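You operate a simulated robot arm through the tools that you are given. There is no shell and no other tool. Be economical: measure what you need, move in short steps, check, and stop when the job is done.

The job below is to be done with a simulated two-armed robot. You get a single attempt, and the scene is never put back.

JOB
Put the bead dish one on the choke cover. Fetch the master plug and stand it on top of the blue probe. Fetch the white sensor and set it on top of the guide section one. Take the black dust cap and leave it on the puck one. Take the white cartridge and leave it on top of the guide section two. Take the fan cover and leave it on the shelf one. Take the seven volt transformer on the test bench and put it away on the shelf two. Do these in any order. Set down upright: master plug, white sensor, white cartridge.

Only the result counts: the job must be done as asked and must still hold three seconds after the hand-in. Knocking over, shifting, dropping, spilling or breaking anything else fails it. Lids that push on must go on centred and level and be pressed home; caps that screw on are set level and turned clockwise until they are tight.

ROBOT AND FRAMES
Two 7-joint arms with two-finger parallel grippers on one trunk, on a base that drives. Base frame: it is fixed to the floor where the robot stands at the start and does not move with it; the origin is under the middle of the robot, x ahead of it, y to its left, z up. Readings come in cm, rad, newtons and seconds.
The left shoulder is at the start at [5, 16.8, 103.2], the right one opposite. With the tool pointing down near the work surface each hand reaches from about 10 to 56 cm from the robot's upright axis, wherever it stands, measured 20 degrees to its own side. Places, roughly: black dust cap [-375, -100, 75]; blue probe [50, 150, 75]; choke cover [75, -300, 100]; fan cover [-450, 150, 75]; guide section one [-125, -300, 100]; guide section two [-400, -75, 75]; puck one [50, 125, 50]; seven volt transformer [-425, 175, 75]; shelf one [-650, 190, 40]; shelf two [-650, 190, 80]; white cartridge (5x5x9 cm) [-410, -60, 80]; white sensor [-350, -100, 75]. Payload 1.57 kg a hand.
The TCP of each hand is the grasp point between the finger pads, 3 cm short of the fingertips. In the tool frame z runs along the fingers and y along their closing line. Largest opening 8 cm; finger width 1.7, thickness 1.2; the body of the gripper, 4 by 8.2 cm, starts 8 cm behind the TCP.
Orientation is told as [roll, pitch, yaw] about the base's x, y, z axes, in that order, counted from this pose: with the fingers straight down and closing along the base's y, the tool's x points along the base's -x, its y along +y and its z along -z.

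CONTROLS
- The arms move only by the tool send_rows. It takes "left_moves", "right_moves" or both (then of equal length, played together; a hand with none holds still); each is a list of rows, each an object of numbers (a shift or turn left out is 0, a gripper value left out holds the last): "x", "y", "z": the shift along the base's x, y, z in cm; "ax", "ay", "az": the turn, a rotation vector about the base's x, y, z in rad; "claw": the closure in counts, from 0 (fully open) to 255 (shut). In form: [{"x": .., "y": .., "z": .., "ax": .., "ay": .., "az": .., "claw": ..}, ...]. A call has 1 to 12 rows; each row is the pose to reach, as a shift and turn from the pose commanded when the call began. Rows are played at 5 a second. More than 5 cm and 0.15 rad between two rows, or a gripper value outside its range, and nothing of the call is played. Where a pose cannot be reached the arm comes as near as it can. A force on the tool above 40 N (or 10 N above the force at the start of the call, whichever is more), or a blocked arm, ends the call early, and 0.2 s more pass. The fingers move at their own pace (about 4.5 cm/s each) and stop on an object; they squeeze with about 36 N. The grip force told is the motor's: it shows also when the fingers shut on nothing. Time passes only in rows, and 0.2 s behind the last, so rows that repeat a pose let the fingers close. It gives the time, the measured TCP pose, the force on the tool (base axes), the opening and the grip force at its end, in the units of the frame above (readings bear some noise), with the torque about the TCP (base axes, N m) and any sound that the robot's microphone picked up, and new pictures: "show" is both (left out), scene, wrist or none (wrist: the cameras of the hands that moved).
- Cameras (640 x 400 px; columns grow to the right, rows downward): "scene" is now at [8.84, -3.72, 120.2]; the picture's right is [-0.61, -0.80, 0.00], its down [-0.73, 0.55, -0.40] and it looks along [0.32, -0.24, -0.92] (base axes); focal length 286 px, centre (320, 200). "left" rides on the left gripper at [7.2, 0.7, -12.2] in its tool frame; the picture's right is [-0.09, 1.00, 0.00], its down [-0.84, -0.08, -0.54] and it looks along [-0.54, -0.05, 0.84] (tool axes); focal length 238 px, centre (320, 200). "right" rides on the right gripper at [7.2, -0.7, -12.2] in its tool frame; the picture's right is [0.09, 1.00, 0.00], its down [-0.84, 0.08, -0.54] and it looks along [-0.54, 0.05, 0.84] (tool axes); focal length 238 px, centre (320, 200). There is no depth. A picture from a camera that has moved, and an enlarged one, comes with that camera's place and axes in the base frame and with its lens.
- slide_trunk(by): slides the trunk up (or, below 0, down) by that many cm; the arms and the scene camera ride with it, the base frame stays. It gives what a move gives, with no picture.
- base_move(legs): drives the robot by 1 to 6 legs, each [ahead, left, turn to the left] in cm, cm and rad, along the robot's own axes; the way and the turn of a leg run together, so that a leg with both is an arc; at most 150 cm and 3.142 rad a leg. The arms and the cameras ride along, it lands a little off, and it stops where it bumps. It gives what a move gives, and a new picture of the scene camera.
- head_to(pan, tilt): turns the head with the scene camera to pan (to the left, within 1.396 rad either way) and tilt (down, from -0.506 to 1.204), counted from straight ahead of the robot. It gives what a move gives, and a new picture of the scene camera.
- close_up(camera, box): a new picture of the part [left, top, right, bottom] of that camera's present view, enlarged. No time passes.
- job_done(): hands the job in; it is judged then, once.

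Go step by step. Nothing tells you exact positions but the pictures and the camera data: compare them with the known pose of the tool, close in by small moves and look again before you grip or let go. The budget is 207 turns and 260 pictures, counting those below and the enlarged ones. Unless the task says otherwise, let go and move clear before handing in, and close with one line.

The tools are called after "Call:" by a JSON object that holds its "fn" and its "kwargs". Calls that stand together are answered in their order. send_rows: Moves the arms, as the interface text tells. Its arguments: {"type":"object","properties":{"left_moves":{"type":"array"},"right_moves":{"type":"array"},"show":{"type":"string","enum":["both","scene","wrist","none"]}},"required":[]} The other tools are called the same way: slide_trunk (by) slides the trunk up or down; base_move (legs) drives the base; head_to (pan, tilt) turns the head that bears the scene camera; close_up (camera, box) takes an enlarged picture of a part of a camera's view; job_done () hands the job in.

At the start:

```text
clock: 0.0
left_tcp_pos: [28.33, 2.11, 66.99]
left_tool_rot: [-0.001, -0.001, 0.0]
left_contact_force: [0.7, 0.5, -0.5]
left_ft_torque: [0.02, 0.0, 0.02]
left_gripper_width: 8.0
left_grasp_force: 0.1
right_tcp_pos: [34.32, -29.54, 66.36]
right_tool_rot: [-0.002, 0.001, 0.001]
right_contact_force: [0.7, 0.4, -0.3]
right_ft_torque: [0.01, -0.02, 0.01]
right_gripper_width: 8.01
right_grasp_force: 0.0
trunk travel left (down, up): [-20.0, 24.3]
robot x, y, heading: [-0.09, -0.03, 0.003]
head pan, tilt: [-0.649, 1.159]
```

scene: 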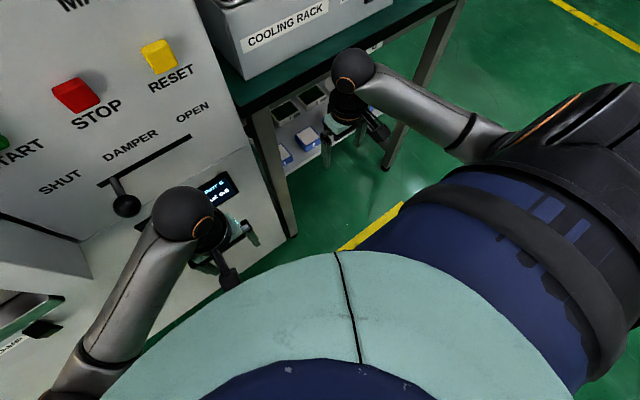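
right: 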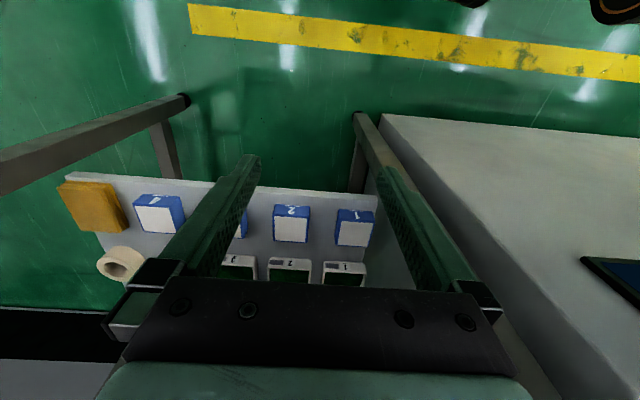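
left: 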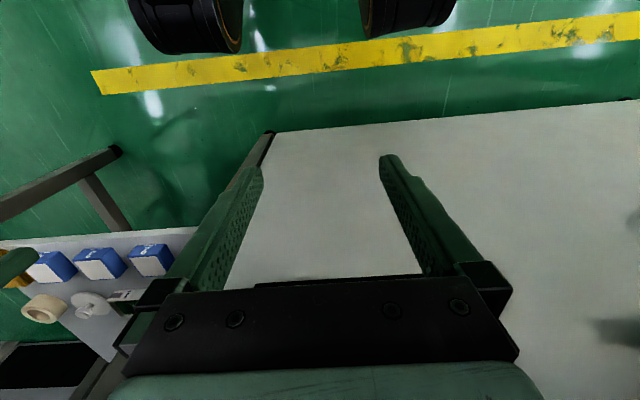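

I see the robot standing close to a machine panel with a cooling rack table to the right; I need to survey the room first. I turn the head to look ahead and to the sides.

Call:
{"fn": "head_to", "kwargs": {"pan": 0, "tilt": 0.4}}

Call:
{"fn": "head_to", "kwargs": {"pan": 1.39, "tilt": 0.3}}

Call:
{"fn": "head_to", "kwargs": {"pan": -1.39, "tilt": 0.3}}

```text
clock: 1.1
left_tcp_pos: [28.45, 2.05, 66.86]
left_tool_rot: [0.0, 0.0, 0.002]
left_contact_force: [-0.9, 0.0, 0.3]
left_ft_torque: [0.03, 0.03, -0.01]
left_gripper_width: 8.01
left_grasp_force: 0.3
right_tcp_pos: [34.29, -29.52, 66.27]
right_tool_rot: [-0.002, 0.001, 0.0]
right_contact_force: [-0.5, 0.4, -0.8]
right_ft_torque: [-0.01, -0.04, 0.0]
right_gripper_width: 7.98
right_grasp_force: 0.0
trunk travel left (down, up): [-20.0, 24.3]
robot x, y, heading: [-0.35, -0.17, 0.002]
head pan, tilt: [0.0, 0.4]
camera scene: at [13.4, -0.16, 126.24], right [0.0, -1.0, 0.0], down [-0.39, 0.0, -0.92], along [0.92, 0.0, -0.39], focal length 286 px, centre (320, 200)
```

scene: 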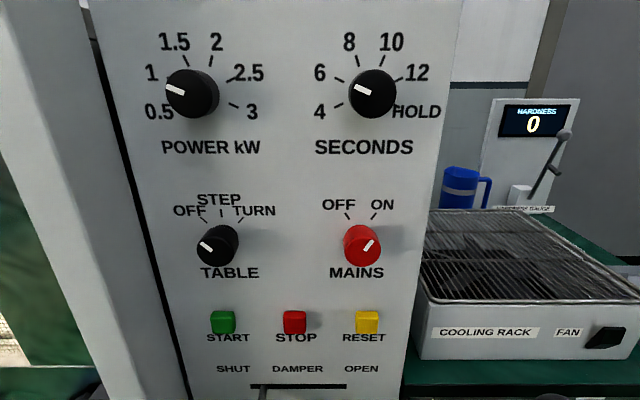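

```text
clock: 2.6
left_tcp_pos: [28.36, 2.01, 66.91]
left_tool_rot: [0.0, 0.0, -0.001]
left_contact_force: [0.1, 0.2, -0.3]
left_ft_torque: [0.0, -0.03, -0.03]
left_gripper_width: 7.99
left_grasp_force: 0.1
right_tcp_pos: [34.46, -29.47, 66.34]
right_tool_rot: [-0.004, -0.001, -0.001]
right_contact_force: [-0.4, 0.5, 0.5]
right_ft_torque: [-0.02, -0.02, -0.01]
right_gripper_width: 8.02
right_grasp_force: 0.1
trunk travel left (down, up): [-20.0, 24.3]
robot x, y, heading: [-0.03, 0.03, -0.004]
head pan, tilt: [1.389, 0.3]
camera scene: at [5.83, 9.03, 127.17], right [0.98, -0.18, 0.0], down [-0.05, -0.29, -0.96], along [0.17, 0.94, -0.3], focal length 286 px, centre (320, 200)
```

scene: 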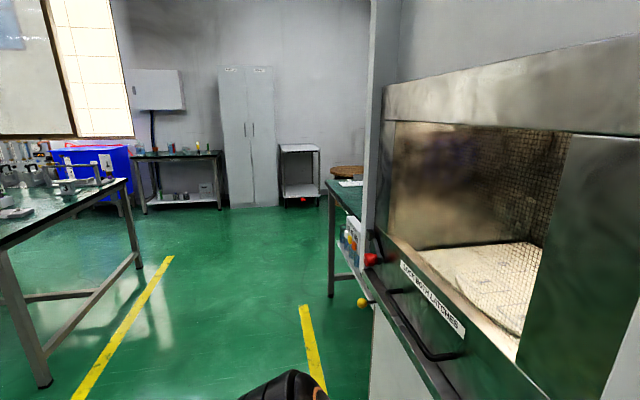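

```text
clock: 5.1
left_tcp_pos: [28.36, 1.96, 66.99]
left_tool_rot: [0.001, 0.0, 0.0]
left_contact_force: [-0.8, 0.1, 0.3]
left_ft_torque: [-0.04, 0.0, -0.01]
left_gripper_width: 7.99
left_grasp_force: 0.0
right_tcp_pos: [34.4, -29.43, 66.35]
right_tool_rot: [-0.001, 0.0, -0.001]
right_contact_force: [-0.1, 0.3, 0.2]
right_ft_torque: [-0.03, 0.02, -0.02]
right_gripper_width: 7.99
right_grasp_force: 0.1
trunk travel left (down, up): [-20.0, 24.3]
robot x, y, heading: [0.0, 0.15, -0.0]
head pan, tilt: [-1.389, 0.3]
camera scene: at [5.83, -9.33, 127.17], right [-0.98, -0.18, 0.0], down [-0.05, 0.29, -0.96], along [0.17, -0.94, -0.3], focal length 286 px, centre (320, 200)
```

scene: 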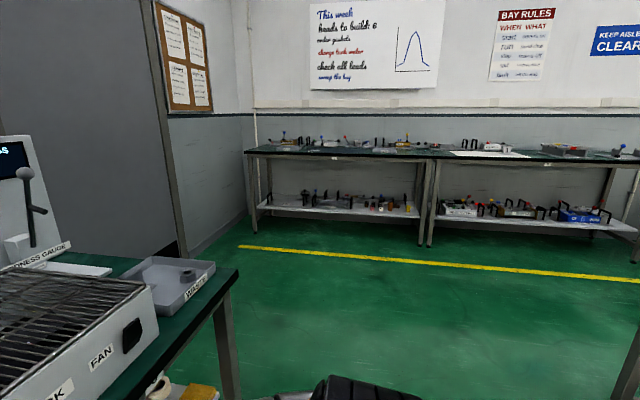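

Wide room: benches along y≈-300, a table just beyond the machine on the left, and more behind. I back off and turn around to survey the rest.

Call:
{"fn": "base_move", "kwargs": {"legs": [[-45, 0, 0], [0, 0, 1.571]]}}

Call:
{"fn": "head_to", "kwargs": {"pan": 0, "tilt": 0.25}}

Call:
{"fn": "head_to", "kwargs": {"pan": 1.3, "tilt": 0.25}}

```text
clock: 11.6
left_tcp_pos: [-46.63, 28.64, 66.95]
left_tool_rot: [0.0, 0.0, 1.532]
left_contact_force: [0.3, -0.5, -0.2]
left_ft_torque: [0.0, 0.0, 0.01]
left_gripper_width: 8.01
left_grasp_force: 0.2
right_tcp_pos: [-14.99, 33.36, 66.29]
right_tool_rot: [-0.002, 0.001, 1.532]
right_contact_force: [-0.9, 0.5, -0.3]
right_ft_torque: [-0.01, 0.02, -0.02]
right_gripper_width: 7.99
right_grasp_force: 0.0
trunk travel left (down, up): [-20.0, 24.3]
robot x, y, heading: [-45.76, -0.01, 1.535]
head pan, tilt: [-1.389, 0.3]
camera scene: at [-36.2, 5.31, 127.17], right [0.14, -0.99, 0.0], down [-0.29, -0.04, -0.96], along [0.95, 0.14, -0.3], focal length 286 px, centre (320, 200)
```

scene: 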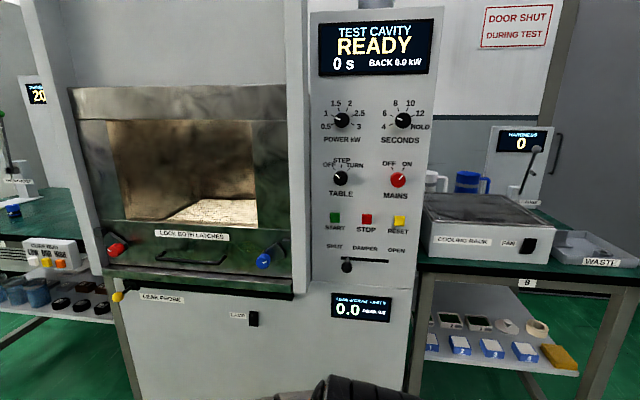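

```text
clock: 13.1
left_tcp_pos: [-46.64, 28.65, 66.88]
left_tool_rot: [-0.001, -0.001, 1.534]
left_contact_force: [0.1, 0.5, -0.7]
left_ft_torque: [0.0, 0.02, 0.03]
left_gripper_width: 8.01
left_grasp_force: 0.1
right_tcp_pos: [-14.9, 33.49, 66.37]
right_tool_rot: [-0.004, -0.002, 1.534]
right_contact_force: [0.7, -1.3, 0.0]
right_ft_torque: [0.01, 0.04, -0.03]
right_gripper_width: 7.99
right_grasp_force: 0.1
trunk travel left (down, up): [-20.0, 24.3]
robot x, y, heading: [-45.58, -0.2, 1.527]
head pan, tilt: [0.0, 0.25]
camera scene: at [-45.07, 13.31, 127.64], right [1.0, -0.04, 0.0], down [-0.01, -0.25, -0.97], along [0.04, 0.97, -0.25], focal length 286 px, centre (320, 200)
```

scene: 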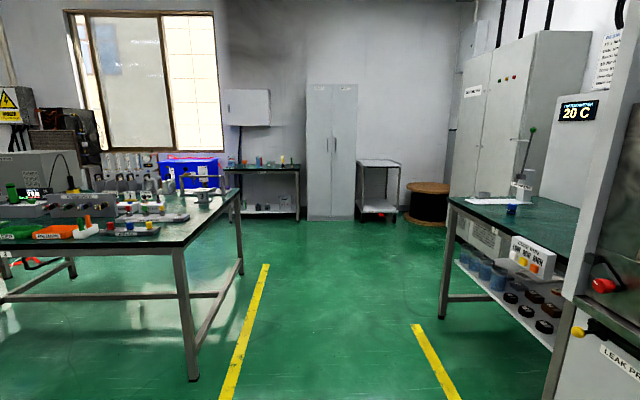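

```text
clock: 14.6
left_tcp_pos: [-46.73, 28.53, 66.95]
left_tool_rot: [0.0, -0.001, 1.535]
left_contact_force: [-0.9, -0.2, 0.7]
left_ft_torque: [-0.01, 0.0, 0.0]
left_gripper_width: 8.0
left_grasp_force: 0.1
right_tcp_pos: [-14.85, 33.4, 66.37]
right_tool_rot: [-0.001, 0.001, 1.532]
right_contact_force: [0.7, -0.7, 0.2]
right_ft_torque: [0.0, 0.01, 0.0]
right_gripper_width: 8.02
right_grasp_force: 0.0
trunk travel left (down, up): [-20.0, 24.3]
robot x, y, heading: [-45.97, 0.23, 1.53]
head pan, tilt: [1.3, 0.25]
camera scene: at [-54.33, 6.82, 127.64], right [0.3, 0.95, 0.0], down [0.24, -0.08, -0.97], along [-0.92, 0.3, -0.25], focal length 286 px, centre (320, 200)
```

scene: 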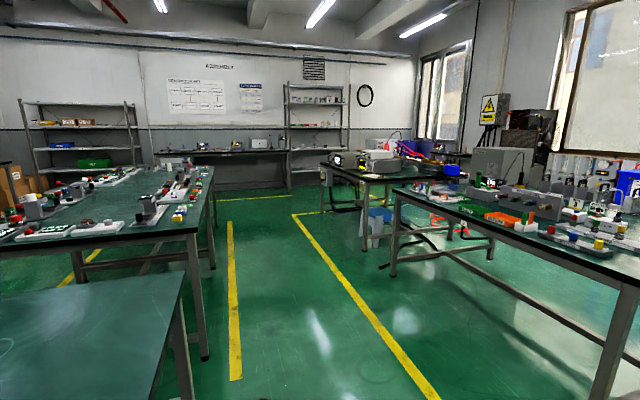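

Overview is good: rack at x≈-650, test bench at (-425,175), left bench holds sensor/cap/cartridge, table with probe and pucks is right by me. Let me enlarge pieces.

Call:
{"fn": "close_up", "kwargs": {"camera": "scene", "box": [0, 140, 230, 284]}}

Call:
{"fn": "close_up", "kwargs": {"camera": "scene", "box": [400, 130, 640, 280]}}

Call:
{"fn": "close_up", "kwargs": {"camera": "scene", "box": [270, 70, 430, 220]}}

Call:
{"fn": "head_to", "kwargs": {"pan": -0.5, "tilt": 0.4}}

Call:
{"fn": "close_up", "kwargs": {"camera": "scene", "box": [180, 80, 420, 230]}}

```text
2.78 times, centred on (115, 212) of scene
camera zoom: at [-54.33, 6.82, 127.64], right [0.3, 0.95, 0.0], down [0.24, -0.08, -0.97], along [-0.92, 0.3, -0.25], focal length 793 px, centre (889, 167)
```

zoom: 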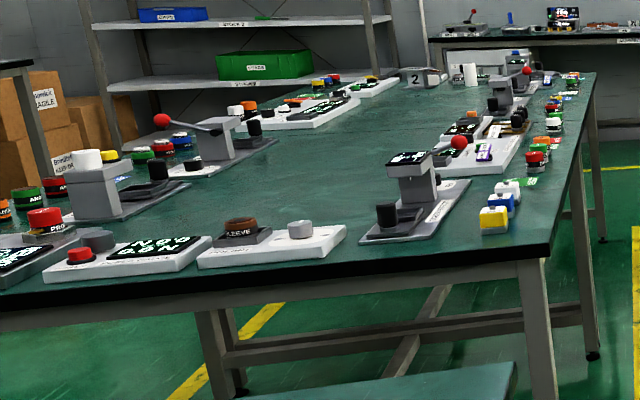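

```text
2.67 times, centred on (520, 205) of scene
camera zoom: at [-54.33, 6.82, 127.64], right [0.3, 0.95, 0.0], down [0.24, -0.08, -0.97], along [-0.92, 0.3, -0.25], focal length 762 px, centre (-213, 187)
```

zoom: 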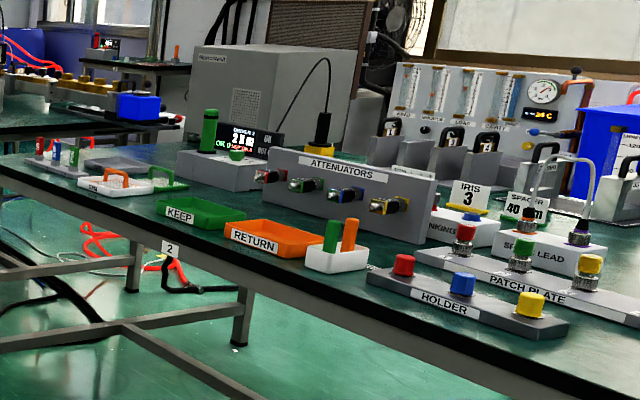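

```text
2.67 times, centred on (350, 145) of scene
camera zoom: at [-54.33, 6.82, 127.64], right [0.3, 0.95, 0.0], down [0.24, -0.08, -0.97], along [-0.92, 0.3, -0.25], focal length 762 px, centre (240, 347)
```

zoom: 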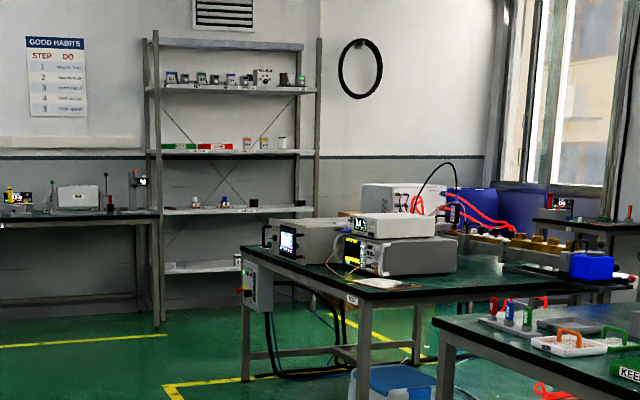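

```text
clock: 16.4
left_tcp_pos: [-46.66, 28.54, 66.85]
left_tool_rot: [0.0, 0.0, 1.531]
left_contact_force: [-0.1, 0.7, 0.2]
left_ft_torque: [0.0, -0.02, 0.05]
left_gripper_width: 7.98
left_grasp_force: 0.0
right_tcp_pos: [-14.93, 33.46, 66.41]
right_tool_rot: [-0.001, 0.0, 1.531]
right_contact_force: [-0.8, 0.4, -0.2]
right_ft_torque: [0.03, -0.01, 0.0]
right_gripper_width: 8.0
right_grasp_force: 0.1
trunk travel left (down, up): [-20.0, 24.3]
robot x, y, heading: [-45.72, 0.25, 1.532]
head pan, tilt: [-0.499, 0.4]
camera scene: at [-40.7, 11.94, 126.24], right [0.86, -0.51, 0.0], down [-0.2, -0.33, -0.92], along [0.47, 0.79, -0.39], focal length 286 px, centre (320, 200)
```

scene: 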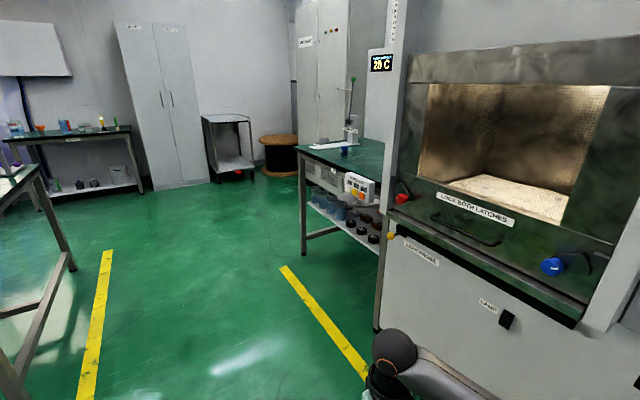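

```text
2.67 times, centred on (300, 155) of scene
camera zoom: at [-40.7, 11.94, 126.24], right [0.86, -0.51, 0.0], down [-0.2, -0.33, -0.92], along [0.47, 0.79, -0.39], focal length 762 px, centre (373, 320)
```

zoom: 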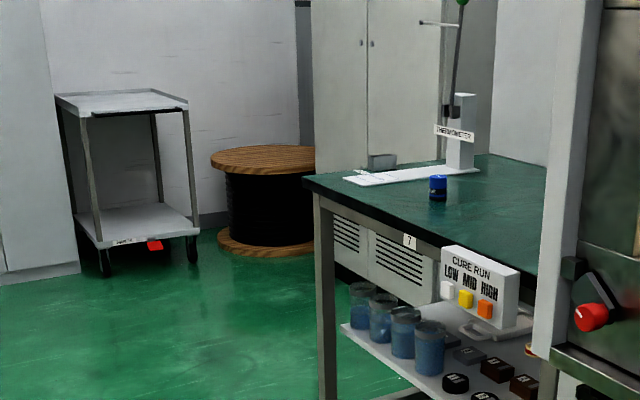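

The cartridge (white cylinder) and guide section "2" look to be at the far end of the left bench, and the blue probe sits on the table by the machine. I drive into the main aisle toward x≈-300 and look at the left bench and test bench.

Call:
{"fn": "base_move", "kwargs": {"legs": [[50, 0, 0], [0, 0, 1.61], [150, 0, 0], [120, 0, 0]]}}

Call:
{"fn": "head_to", "kwargs": {"pan": 0.9, "tilt": 0.4}}

Call:
{"fn": "head_to", "kwargs": {"pan": -0.6, "tilt": 0.35}}

```text
clock: 36.1
left_tcp_pos: [-346.37, 63.91, 66.85]
left_tool_rot: [0.0, 0.001, 3.075]
left_contact_force: [-0.9, -0.4, 0.8]
left_ft_torque: [0.0, 0.03, -0.06]
left_gripper_width: 7.99
left_grasp_force: 0.1
right_tcp_pos: [-350.23, 95.62, 66.43]
right_tool_rot: [-0.002, -0.001, 3.075]
right_contact_force: [0.9, -0.1, -0.3]
right_ft_torque: [0.02, -0.01, -0.01]
right_gripper_width: 8.01
right_grasp_force: 0.0
trunk travel left (down, up): [-20.0, 24.3]
robot x, y, heading: [-317.92, 64.16, 3.073]
head pan, tilt: [-0.499, 0.4]
camera scene: at [-329.66, 68.94, 126.24], right [0.54, 0.84, 0.0], down [0.33, -0.21, -0.92], along [-0.78, 0.49, -0.39], focal length 286 px, centre (320, 200)
```

scene: 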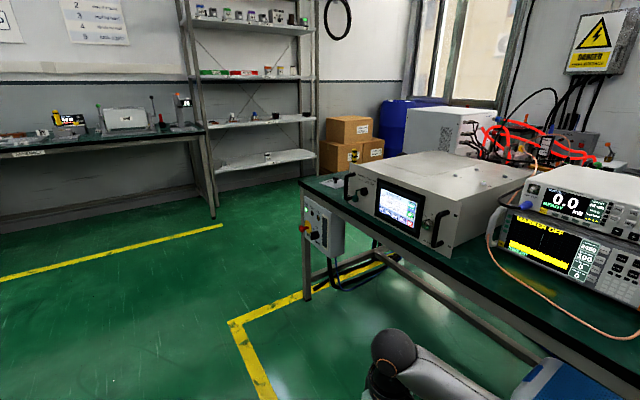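

```text
clock: 37.6
left_tcp_pos: [-346.44, 63.79, 66.87]
left_tool_rot: [-0.001, -0.001, 3.073]
left_contact_force: [0.1, -0.3, 0.3]
left_ft_torque: [-0.01, -0.02, -0.04]
left_gripper_width: 8.03
left_grasp_force: 0.2
right_tcp_pos: [-350.32, 95.56, 66.43]
right_tool_rot: [-0.003, 0.0, 3.074]
right_contact_force: [-0.7, 0.0, -0.2]
right_ft_torque: [0.0, -0.02, 0.01]
right_gripper_width: 8.02
right_grasp_force: 0.1
trunk travel left (down, up): [-20.0, 24.3]
robot x, y, heading: [-317.95, 63.81, 3.07]
head pan, tilt: [0.901, 0.4]
camera scene: at [-328.08, 57.12, 126.24], right [-0.74, 0.67, 0.0], down [0.26, 0.29, -0.92], along [-0.62, -0.68, -0.39], focal length 286 px, centre (320, 200)
```

scene: 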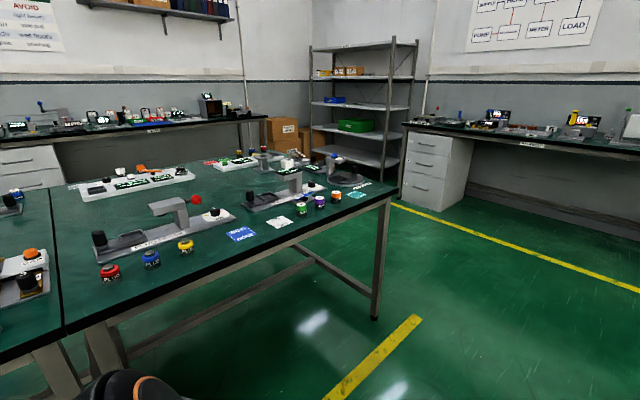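

```text
clock: 39.2
left_tcp_pos: [-346.34, 63.76, 66.8]
left_tool_rot: [0.002, 0.0, 3.073]
left_contact_force: [0.2, 1.2, 0.9]
left_ft_torque: [-0.02, -0.01, -0.02]
left_gripper_width: 7.98
left_grasp_force: 0.1
right_tcp_pos: [-350.32, 95.5, 66.25]
right_tool_rot: [-0.002, 0.001, 3.076]
right_contact_force: [0.0, 0.9, -0.3]
right_ft_torque: [0.01, 0.0, 0.02]
right_gripper_width: 8.01
right_grasp_force: 0.1
trunk travel left (down, up): [-20.0, 24.3]
robot x, y, heading: [-317.85, 63.86, 3.076]
head pan, tilt: [-0.6, 0.351]
camera scene: at [-329.16, 69.73, 126.7], right [0.62, 0.79, 0.0], down [0.27, -0.21, -0.94], along [-0.74, 0.58, -0.34], focal length 286 px, centre (320, 200)
```

scene: 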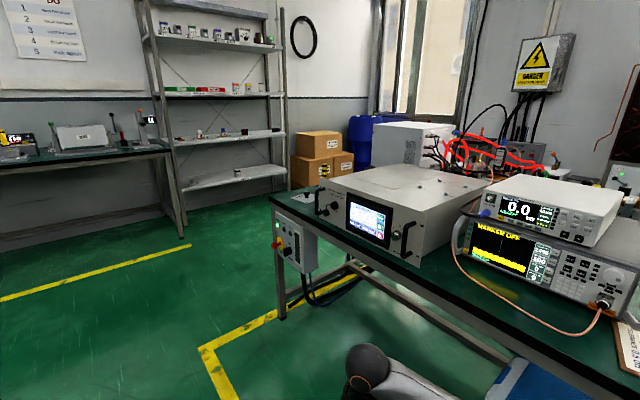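

The bench at left has plugs (red/blue/yellow labelled). I take close-ups of it and of the test bench area.

Call:
{"fn": "close_up", "kwargs": {"camera": "scene", "box": [370, 110, 630, 272]}}

Call:
{"fn": "head_to", "kwargs": {"pan": 0.9, "tilt": 0.4}}

Call:
{"fn": "close_up", "kwargs": {"camera": "scene", "box": [70, 130, 390, 330]}}

Call:
{"fn": "close_up", "kwargs": {"camera": "scene", "box": [220, 130, 380, 230]}}

```text
2.46 times, centred on (500, 191) of scene
camera zoom: at [-329.16, 69.73, 126.7], right [0.62, 0.79, 0.0], down [0.27, -0.21, -0.94], along [-0.74, 0.58, -0.34], focal length 703 px, centre (-123, 222)
```

zoom: 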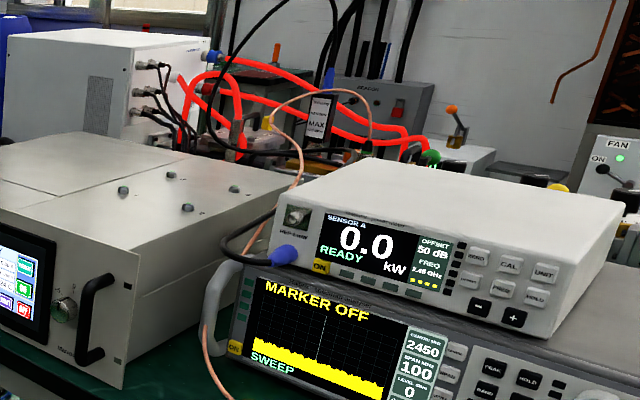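

```text
clock: 40.8
left_tcp_pos: [-346.38, 63.78, 66.88]
left_tool_rot: [0.0, 0.0, 3.073]
left_contact_force: [0.1, -0.3, -0.1]
left_ft_torque: [-0.02, -0.01, 0.0]
left_gripper_width: 7.99
left_grasp_force: 0.2
right_tcp_pos: [-350.42, 95.54, 66.27]
right_tool_rot: [-0.001, 0.0, 3.074]
right_contact_force: [-0.3, -0.3, 0.0]
right_ft_torque: [0.01, -0.01, 0.02]
right_gripper_width: 8.03
right_grasp_force: 0.0
trunk travel left (down, up): [-20.0, 24.3]
robot x, y, heading: [-317.78, 63.89, 3.075]
head pan, tilt: [0.901, 0.4]
camera scene: at [-328.08, 57.12, 126.24], right [-0.74, 0.67, 0.0], down [0.26, 0.29, -0.92], along [-0.62, -0.68, -0.39], focal length 286 px, centre (320, 200)
```

scene: 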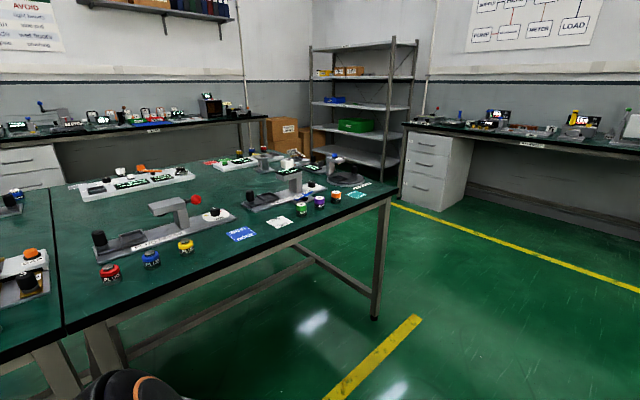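

```text
2.00 times, centred on (230, 230) of scene
camera zoom: at [-328.08, 57.12, 126.24], right [-0.74, 0.67, 0.0], down [0.26, 0.29, -0.92], along [-0.62, -0.68, -0.39], focal length 571 px, centre (500, 140)
```

zoom: 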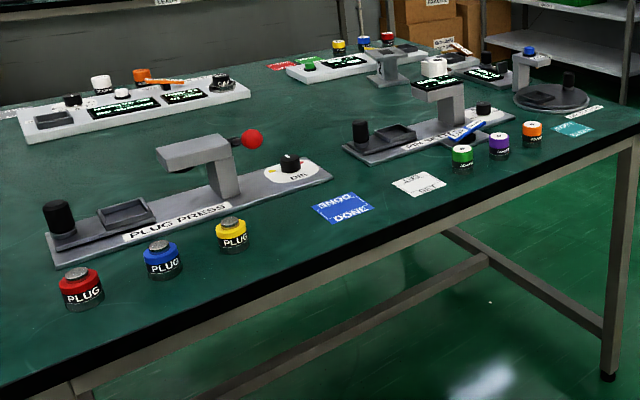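

```text
4.00 times, centred on (300, 180) of scene
camera zoom: at [-328.08, 57.12, 126.24], right [-0.74, 0.67, 0.0], down [0.26, 0.29, -0.92], along [-0.62, -0.68, -0.39], focal length 1142 px, centre (400, 280)
```

zoom: 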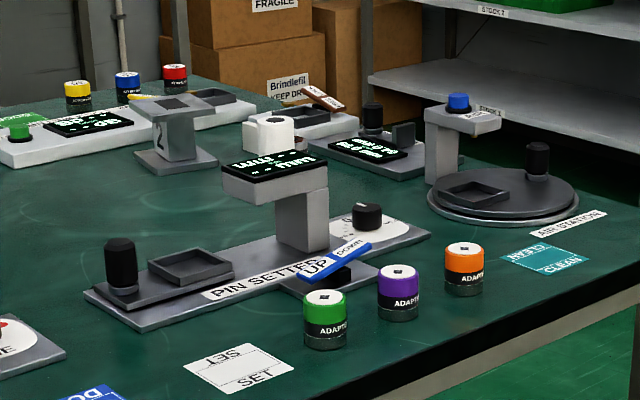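

The "2" guide and white cartridge are confirmed around (-415,-65..-85), bench top about z≈80. Now drive on past the test bench end to find the fan cover and transformer.

Call:
{"fn": "base_move", "kwargs": {"legs": [[150, 0, 0], [20, 0, -1.2]]}}

Call:
{"fn": "head_to", "kwargs": {"pan": -0.6, "tilt": 0.45}}

```text
clock: 51.3
left_tcp_pos: [-491.71, 114.2, 66.89]
left_tool_rot: [0.0, 0.0, 1.82]
left_contact_force: [-0.5, 0.6, -0.5]
left_ft_torque: [-0.05, 0.0, 0.01]
left_gripper_width: 7.99
left_grasp_force: 0.0
right_tcp_pos: [-462.43, 127.91, 66.42]
right_tool_rot: [-0.003, 0.0, 1.822]
right_contact_force: [0.2, 0.2, 0.8]
right_ft_torque: [0.02, 0.02, 0.05]
right_gripper_width: 7.99
right_grasp_force: 0.1
trunk travel left (down, up): [-20.0, 24.3]
robot x, y, heading: [-482.66, 87.14, 1.825]
head pan, tilt: [0.901, 0.4]
camera scene: at [-491.89, 94.8, 126.24], right [0.41, 0.91, 0.0], down [0.35, -0.16, -0.92], along [-0.84, 0.38, -0.39], focal length 286 px, centre (320, 200)
```

scene: 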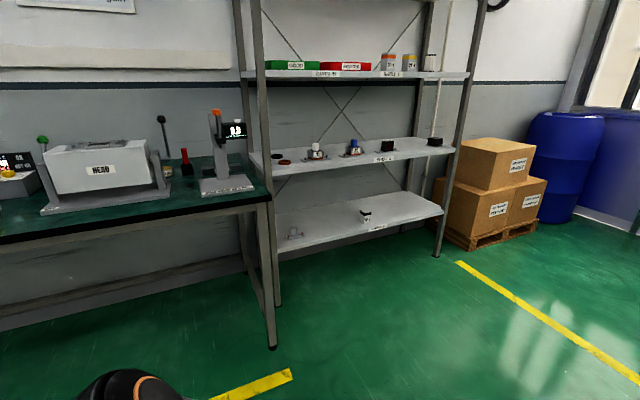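

```text
clock: 52.9
left_tcp_pos: [-491.49, 114.22, 66.88]
left_tool_rot: [0.0, 0.001, 1.819]
left_contact_force: [0.2, -0.1, -0.6]
left_ft_torque: [0.01, -0.01, -0.01]
left_gripper_width: 7.98
left_grasp_force: 0.0
right_tcp_pos: [-462.47, 127.8, 66.33]
right_tool_rot: [-0.001, 0.0, 1.821]
right_contact_force: [-0.6, -0.2, 0.7]
right_ft_torque: [0.0, -0.01, 0.02]
right_gripper_width: 8.02
right_grasp_force: 0.0
trunk travel left (down, up): [-20.0, 24.3]
robot x, y, heading: [-482.65, 87.15, 1.818]
head pan, tilt: [-0.6, 0.45]
camera scene: at [-480.28, 99.64, 125.78], right [0.94, -0.34, 0.0], down [-0.15, -0.41, -0.9], along [0.31, 0.85, -0.44], focal length 286 px, centre (320, 200)
```

scene: 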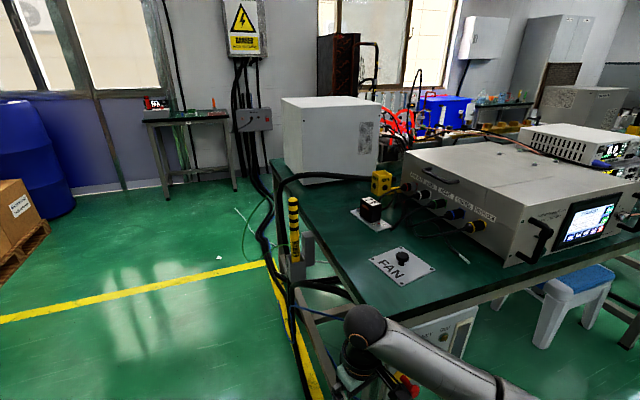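

The FAN plate with a black knob and a small black/white block (transformer?) are right here. Close-ups of both and later of the rack labels.

Call:
{"fn": "close_up", "kwargs": {"camera": "scene", "box": [270, 150, 510, 300]}}

Call:
{"fn": "head_to", "kwargs": {"pan": 0.95, "tilt": 0.4}}

Call:
{"fn": "close_up", "kwargs": {"camera": "scene", "box": [260, 40, 500, 280]}}

```text
2.67 times, centred on (390, 225) of scene
camera zoom: at [-480.28, 99.64, 125.78], right [0.94, -0.34, 0.0], down [-0.15, -0.41, -0.9], along [0.31, 0.85, -0.44], focal length 762 px, centre (133, 133)
```

zoom: 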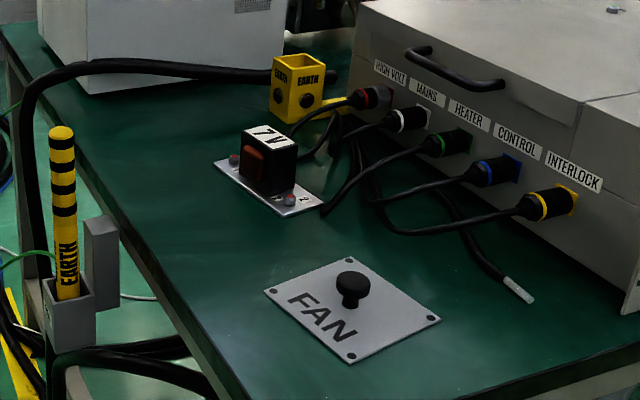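

```text
clock: 54.6
left_tcp_pos: [-491.63, 114.23, 66.84]
left_tool_rot: [0.0, -0.001, 1.817]
left_contact_force: [1.3, -0.2, 0.1]
left_ft_torque: [-0.02, 0.01, -0.03]
left_gripper_width: 7.99
left_grasp_force: 0.0
right_tcp_pos: [-462.44, 127.71, 66.35]
right_tool_rot: [-0.001, 0.0, 1.821]
right_contact_force: [-0.7, -0.1, 0.4]
right_ft_torque: [0.0, 0.01, -0.01]
right_gripper_width: 8.01
right_grasp_force: 0.1
trunk travel left (down, up): [-20.0, 24.3]
robot x, y, heading: [-482.23, 87.34, 1.818]
head pan, tilt: [0.949, 0.4]
camera scene: at [-492.07, 94.39, 126.24], right [0.37, 0.93, 0.0], down [0.36, -0.14, -0.92], along [-0.86, 0.34, -0.39], focal length 286 px, centre (320, 200)
```

scene: 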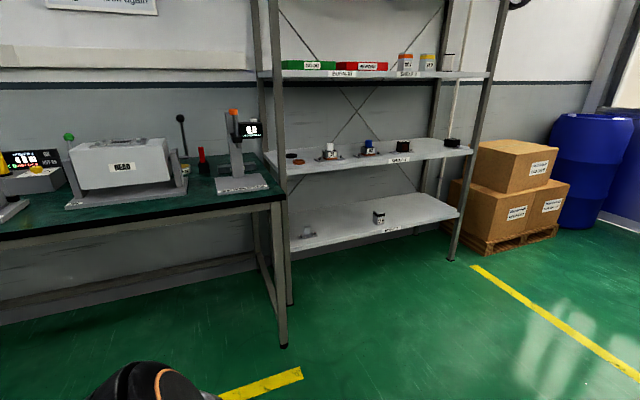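

```text
1.67 times, centred on (380, 160) of scene
camera zoom: at [-492.07, 94.39, 126.24], right [0.37, 0.93, 0.0], down [0.36, -0.14, -0.92], along [-0.86, 0.34, -0.39], focal length 476 px, centre (220, 267)
```

zoom: 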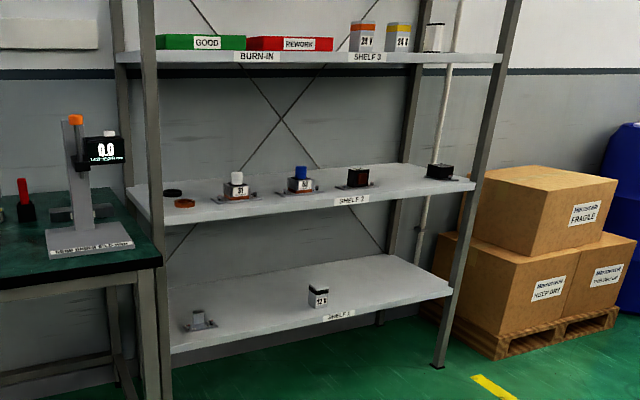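

FAN plate with knob at about (-442,147) and the 7V transformer at about (-436,172) on a bench of top z≈78. I raise both hands, then bring the robot to the bench corner.

Call:
{"fn": "send_rows", "kwargs": {"left_moves": [{"z": 5}, {"z": 10}, {"z": 15}, {"z": 20}, {"z": 25}, {"z": 30}, {"z": 35}], "right_moves": [{"z": 5}, {"z": 10}, {"z": 15}, {"z": 20}, {"z": 25}, {"z": 30}, {"z": 35}], "show": "none"}}

Call:
{"fn": "base_move", "kwargs": {"legs": [[30, -10, 0], [0, 0, -0.8]]}}

Call:
{"fn": "head_to", "kwargs": {"pan": -0.3, "tilt": 0.8}}

```text
clock: 56.2
left_tcp_pos: [-491.53, 114.19, 102.0]
left_tool_rot: [0.0, 0.001, 1.818]
left_contact_force: [0.6, -0.1, 0.3]
left_ft_torque: [0.02, -0.01, 0.01]
left_gripper_width: 8.0
left_grasp_force: 0.2
right_tcp_pos: [-462.34, 128.13, 101.39]
right_tool_rot: [0.0, 0.003, 1.819]
right_contact_force: [-0.1, 0.0, -0.3]
right_ft_torque: [0.0, -0.02, -0.03]
right_gripper_width: 8.02
right_grasp_force: 0.0
trunk travel left (down, up): [-20.0, 24.3]
robot x, y, heading: [-482.62, 87.44, 1.817]
head pan, tilt: [0.949, 0.4]
```

```text
clock: 60.4
left_tcp_pos: [-467.92, 145.35, 101.86]
left_tool_rot: [-0.002, 0.0, 1.048]
left_contact_force: [-0.3, 0.6, 0.0]
left_ft_torque: [-0.03, 0.01, 0.01]
left_gripper_width: 8.01
left_grasp_force: 0.2
right_tcp_pos: [-437.43, 134.89, 101.32]
right_tool_rot: [-0.002, 0.001, 1.05]
right_contact_force: [0.2, 0.0, -0.3]
right_ft_torque: [-0.02, -0.01, 0.0]
right_gripper_width: 8.0
right_grasp_force: 0.0
trunk travel left (down, up): [-20.0, 24.3]
robot x, y, heading: [-480.45, 119.31, 1.049]
head pan, tilt: [0.949, 0.4]
camera scene: at [-482.19, 131.44, 126.24], right [0.91, 0.41, 0.0], down [0.16, -0.35, -0.92], along [-0.38, 0.84, -0.39], focal length 286 px, centre (320, 200)
```

scene: 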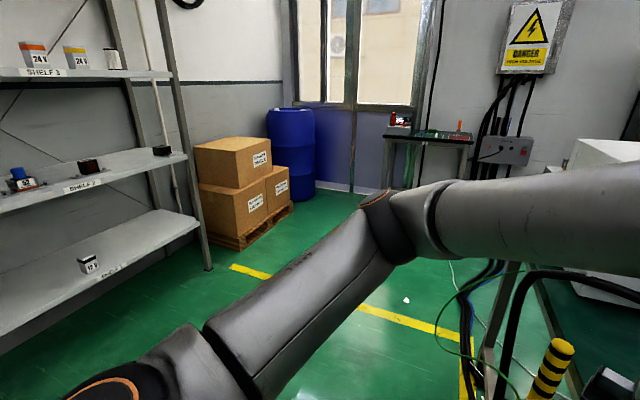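

```text
clock: 61.8
left_tcp_pos: [-468.03, 145.38, 101.88]
left_tool_rot: [-0.001, 0.0, 1.05]
left_contact_force: [0.2, 0.7, 0.3]
left_ft_torque: [-0.01, 0.01, 0.02]
left_gripper_width: 7.99
left_grasp_force: 0.2
right_tcp_pos: [-437.42, 135.04, 101.37]
right_tool_rot: [-0.002, -0.001, 1.05]
right_contact_force: [-0.5, 0.2, 0.6]
right_ft_torque: [0.02, 0.02, 0.0]
right_gripper_width: 8.0
right_grasp_force: 0.0
trunk travel left (down, up): [-20.0, 24.3]
robot x, y, heading: [-479.98, 119.76, 1.046]
head pan, tilt: [-0.3, 0.799]
camera scene: at [-472.45, 128.51, 122.73], right [0.68, -0.73, 0.0], down [-0.52, -0.49, -0.7], along [0.51, 0.47, -0.72], focal length 286 px, centre (320, 200)
```

scene: 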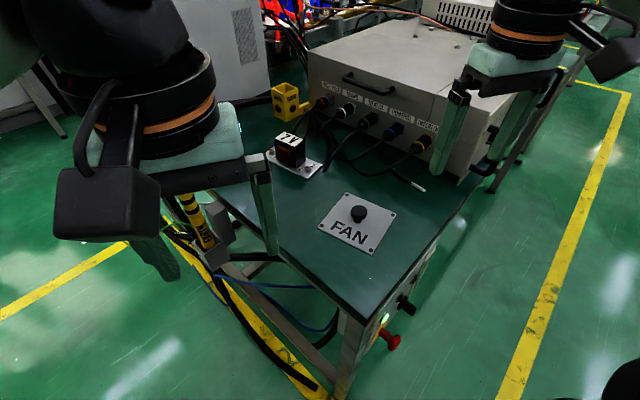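

I see the knob clearly: about (-442,147,82). I tilt the right tool ~0.75 rad forward (so the plate can go into the lower shelf) and move to a pre-grasp 10 cm back along the tool.

Call:
{"fn": "send_rows", "kwargs": {"right_moves": [{"x": -1.5, "y": 1, "z": -1, "ax": 0.126, "ay": -0.072}, {"x": -3, "y": 2, "z": -2, "ax": 0.252, "ay": -0.144}, {"x": -4.5, "y": 3, "z": -4, "ax": 0.378, "ay": -0.216}, {"x": -6, "y": 4, "z": -6, "ax": 0.504, "ay": -0.288}, {"x": -7.5, "y": 5, "z": -8, "ax": 0.63, "ay": -0.36}, {"x": -8, "y": 6, "z": -10, "ax": 0.65, "ay": -0.373}, {"x": -8, "y": 6, "z": -10, "ax": 0.65, "ay": -0.373}]}}

```text
clock: 63.4
left_tcp_pos: [-467.97, 145.34, 101.79]
left_tool_rot: [0.0, 0.001, 1.048]
left_contact_force: [-0.6, 0.1, 0.0]
left_ft_torque: [0.04, -0.01, -0.01]
left_gripper_width: 7.99
left_grasp_force: 0.0
right_tcp_pos: [-443.65, 144.96, 91.95]
right_tool_rot: [0.001, -0.749, 1.05]
right_contact_force: [-0.4, -0.2, 0.1]
right_ft_torque: [0.02, 0.03, 0.02]
right_gripper_width: 8.01
right_grasp_force: 0.1
right hand out of reach, approached as far as the arm can: row 4, 5, 6, 7
trunk travel left (down, up): [-20.0, 24.3]
robot x, y, heading: [-480.43, 119.8, 1.049]
head pan, tilt: [-0.3, 0.799]
camera scene: at [-472.44, 128.51, 122.73], right [0.68, -0.73, 0.0], down [-0.53, -0.49, -0.7], along [0.51, 0.47, -0.72], focal length 286 px, centre (320, 200)
camera right: at [-449.82, 132.8, 95.92], right [-0.9, 0.44, -0.06], down [0.05, 0.25, 0.97], along [0.44, 0.86, -0.25], focal length 238 px, centre (320, 200)
```

scene: 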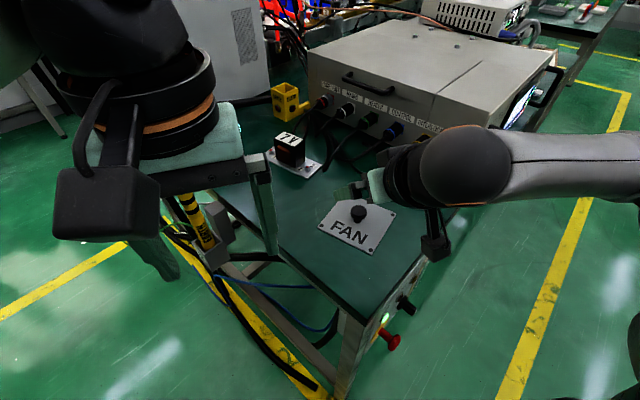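
right: 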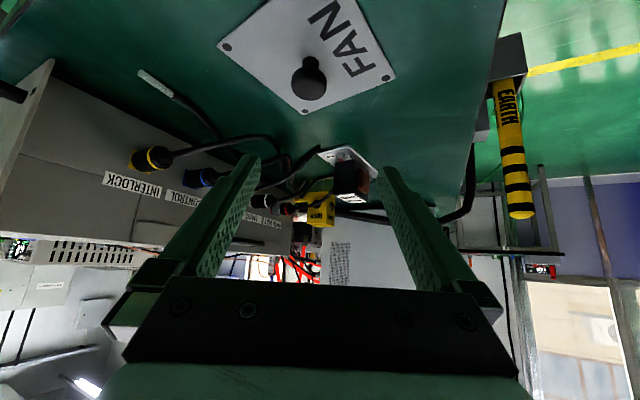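

The arm is cramped at this distance; the two views put the knob at about (-440,148,80). I back the base off ~13 cm and re-aim.

Call:
{"fn": "base_move", "kwargs": {"legs": [[-13, 0, 0]]}}

Call:
{"fn": "send_rows", "kwargs": {"right_moves": [{"x": 0, "y": 0, "z": 0}]}}

```text
clock: 64.7
left_tcp_pos: [-474.54, 134.06, 101.98]
left_tool_rot: [0.001, 0.0, 1.053]
left_contact_force: [-0.7, -0.4, 0.3]
left_ft_torque: [-0.02, 0.0, 0.0]
left_gripper_width: 7.99
left_grasp_force: 0.1
right_tcp_pos: [-450.21, 133.8, 92.07]
right_tool_rot: [-0.001, -0.748, 1.055]
right_contact_force: [-1.0, -1.0, -0.8]
right_ft_torque: [0.03, 0.0, 0.04]
right_gripper_width: 8.0
right_grasp_force: 0.2
trunk travel left (down, up): [-20.0, 24.3]
robot x, y, heading: [-487.04, 108.15, 1.049]
head pan, tilt: [-0.3, 0.799]
camera scene: at [-479.06, 117.05, 122.74], right [0.68, -0.73, 0.0], down [-0.52, -0.49, -0.7], along [0.51, 0.48, -0.72], focal length 286 px, centre (320, 200)
```

scene: 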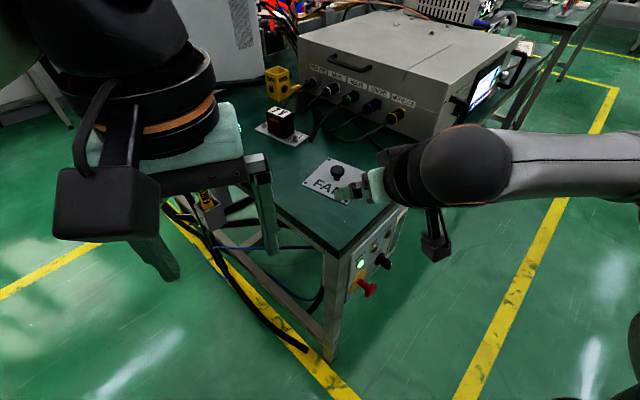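

```text
clock: 65.1
left_tcp_pos: [-474.66, 133.95, 101.89]
left_tool_rot: [0.0, 0.0, 1.052]
left_contact_force: [0.4, -0.2, -0.6]
left_ft_torque: [0.02, 0.04, -0.01]
left_gripper_width: 8.0
left_grasp_force: 0.1
right_tcp_pos: [-450.21, 133.78, 91.99]
right_tool_rot: [-0.002, -0.749, 1.054]
right_contact_force: [-0.8, 0.2, -0.5]
right_ft_torque: [0.02, 0.01, -0.06]
right_gripper_width: 7.99
right_grasp_force: 0.0
trunk travel left (down, up): [-20.0, 24.3]
robot x, y, heading: [-487.22, 107.92, 1.05]
head pan, tilt: [-0.3, 0.799]
camera scene: at [-479.05, 117.07, 122.73], right [0.68, -0.73, 0.0], down [-0.52, -0.49, -0.7], along [0.51, 0.48, -0.72], focal length 286 px, centre (320, 200)
camera right: at [-456.42, 121.45, 95.95], right [-0.9, 0.43, -0.06], down [0.05, 0.25, 0.97], along [0.44, 0.87, -0.25], focal length 238 px, centre (320, 200)
```

scene: 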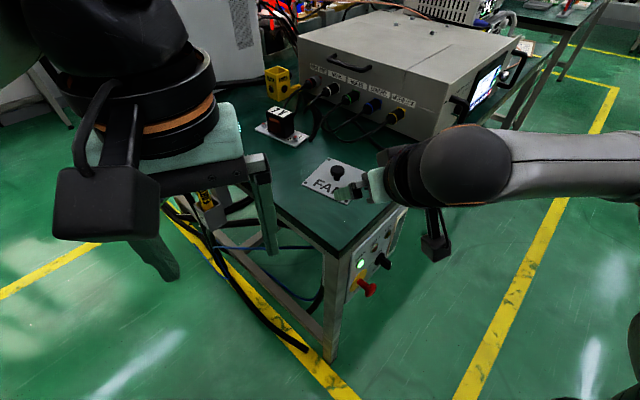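
right: 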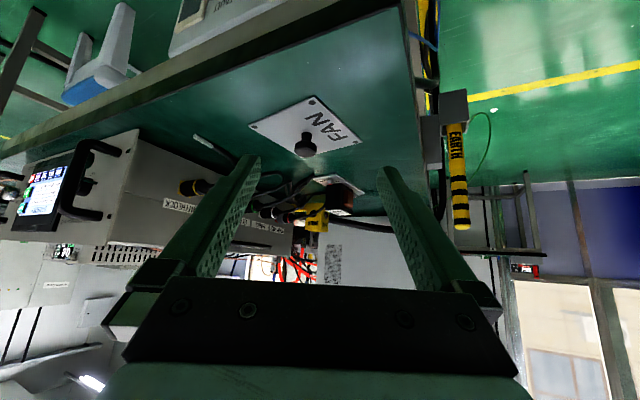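

Both views agree: knob at (-439.9,148.6,80). Moving to pre-grasp.

Call:
{"fn": "send_rows", "kwargs": {"right_moves": [{"x": 2.5, "y": 3.4, "z": -2}, {"x": 5, "y": 6.8, "z": -4}, {"x": 7.6, "y": 10.1, "z": -6.1}, {"x": 7.6, "y": 10.1, "z": -6.1}]}}

Call:
{"fn": "close_up", "kwargs": {"camera": "right", "box": [220, 60, 420, 185]}}

```text
clock: 66.1
left_tcp_pos: [-474.68, 134.0, 101.72]
left_tool_rot: [0.0, 0.001, 1.053]
left_contact_force: [0.3, 0.4, -0.4]
left_ft_torque: [0.02, -0.01, -0.02]
left_gripper_width: 8.0
left_grasp_force: 0.1
right_tcp_pos: [-442.75, 143.99, 86.3]
right_tool_rot: [-0.003, -0.749, 1.054]
right_contact_force: [-0.2, 0.4, -1.2]
right_ft_torque: [0.02, -0.01, -0.03]
right_gripper_width: 8.0
right_grasp_force: 0.0
trunk travel left (down, up): [-20.0, 24.3]
robot x, y, heading: [-486.94, 108.58, 1.055]
head pan, tilt: [-0.3, 0.799]
camera scene: at [-479.04, 117.07, 122.73], right [0.68, -0.73, 0.0], down [-0.52, -0.49, -0.7], along [0.51, 0.48, -0.72], focal length 286 px, centre (320, 200)
camera right: at [-448.85, 131.7, 90.14], right [-0.9, 0.43, -0.06], down [0.05, 0.25, 0.97], along [0.44, 0.87, -0.25], focal length 238 px, centre (320, 200)
```

scene: 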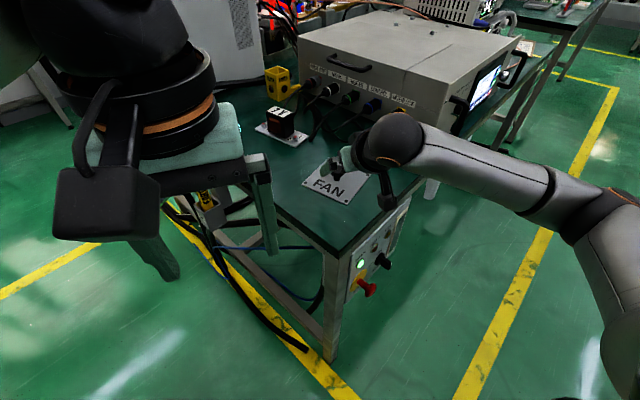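
right: 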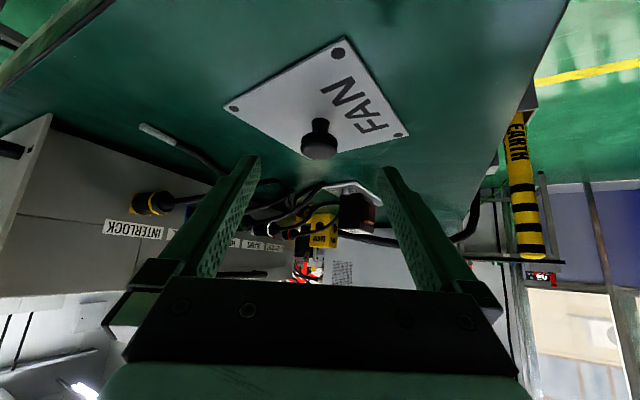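

```text
3.20 times, centred on (320, 122) of right
camera zoom: at [-448.85, 131.7, 90.14], right [-0.9, 0.43, -0.06], down [0.05, 0.25, 0.97], along [0.44, 0.87, -0.25], focal length 763 px, centre (320, 448)
```

zoom: 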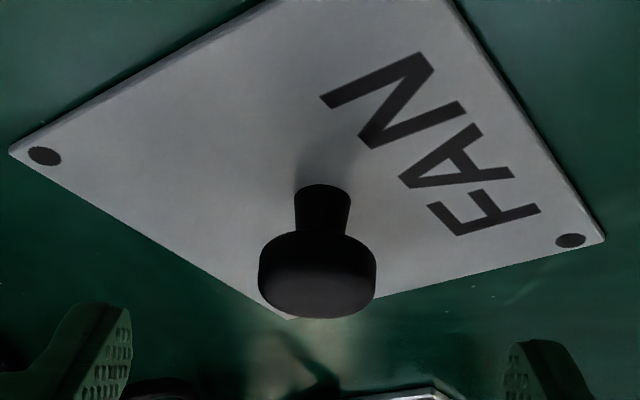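

Knob cap centre ≈(-440,148.2,80.4), plate surface ≈78. I close in to leave fingertips just above the plate, then grip.

Call:
{"fn": "send_rows", "kwargs": {"right_moves": [{"x": 1.3, "y": 2, "z": -2.6}, {"x": 2.5, "y": 3.9, "z": -4.8}, {"x": 2.5, "y": 3.9, "z": -4.8, "claw": 255}, {"x": 2.5, "y": 3.9, "z": -4.8, "claw": 255}, {"x": 2.5, "y": 3.9, "z": -4.8, "claw": 255}, {"x": 2.5, "y": 3.9, "z": -4.8, "claw": 255}, {"x": 2.5, "y": 3.9, "z": -4.8, "claw": 255}], "show": "wrist"}}

```text
clock: 67.7
left_tcp_pos: [-474.71, 133.98, 101.73]
left_tool_rot: [-0.001, 0.0, 1.053]
left_contact_force: [0.3, 0.3, 1.3]
left_ft_torque: [-0.02, 0.0, 0.02]
left_gripper_width: 7.99
left_grasp_force: 0.1
right_tcp_pos: [-440.28, 147.85, 81.4]
right_tool_rot: [-0.002, -0.748, 1.055]
right_contact_force: [0.5, 0.4, -0.2]
right_ft_torque: [0.0, -0.02, 0.02]
right_gripper_width: 3.06
right_grasp_force: 33.0
trunk travel left (down, up): [-20.0, 24.3]
robot x, y, heading: [-487.33, 108.31, 1.05]
head pan, tilt: [-0.3, 0.799]
camera right: at [-446.33, 135.62, 85.4], right [-0.9, 0.43, -0.06], down [0.05, 0.25, 0.97], along [0.44, 0.87, -0.25], focal length 238 px, centre (320, 200)
```

right: 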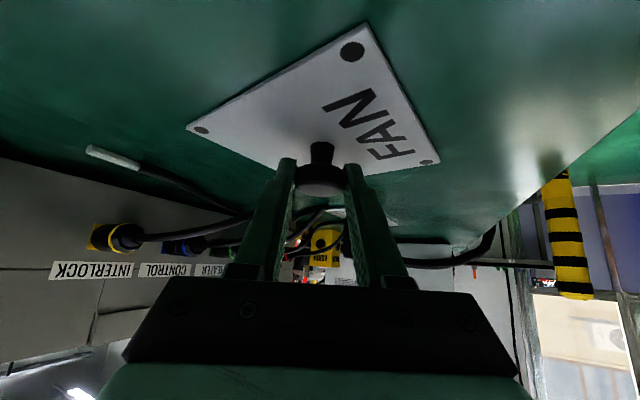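

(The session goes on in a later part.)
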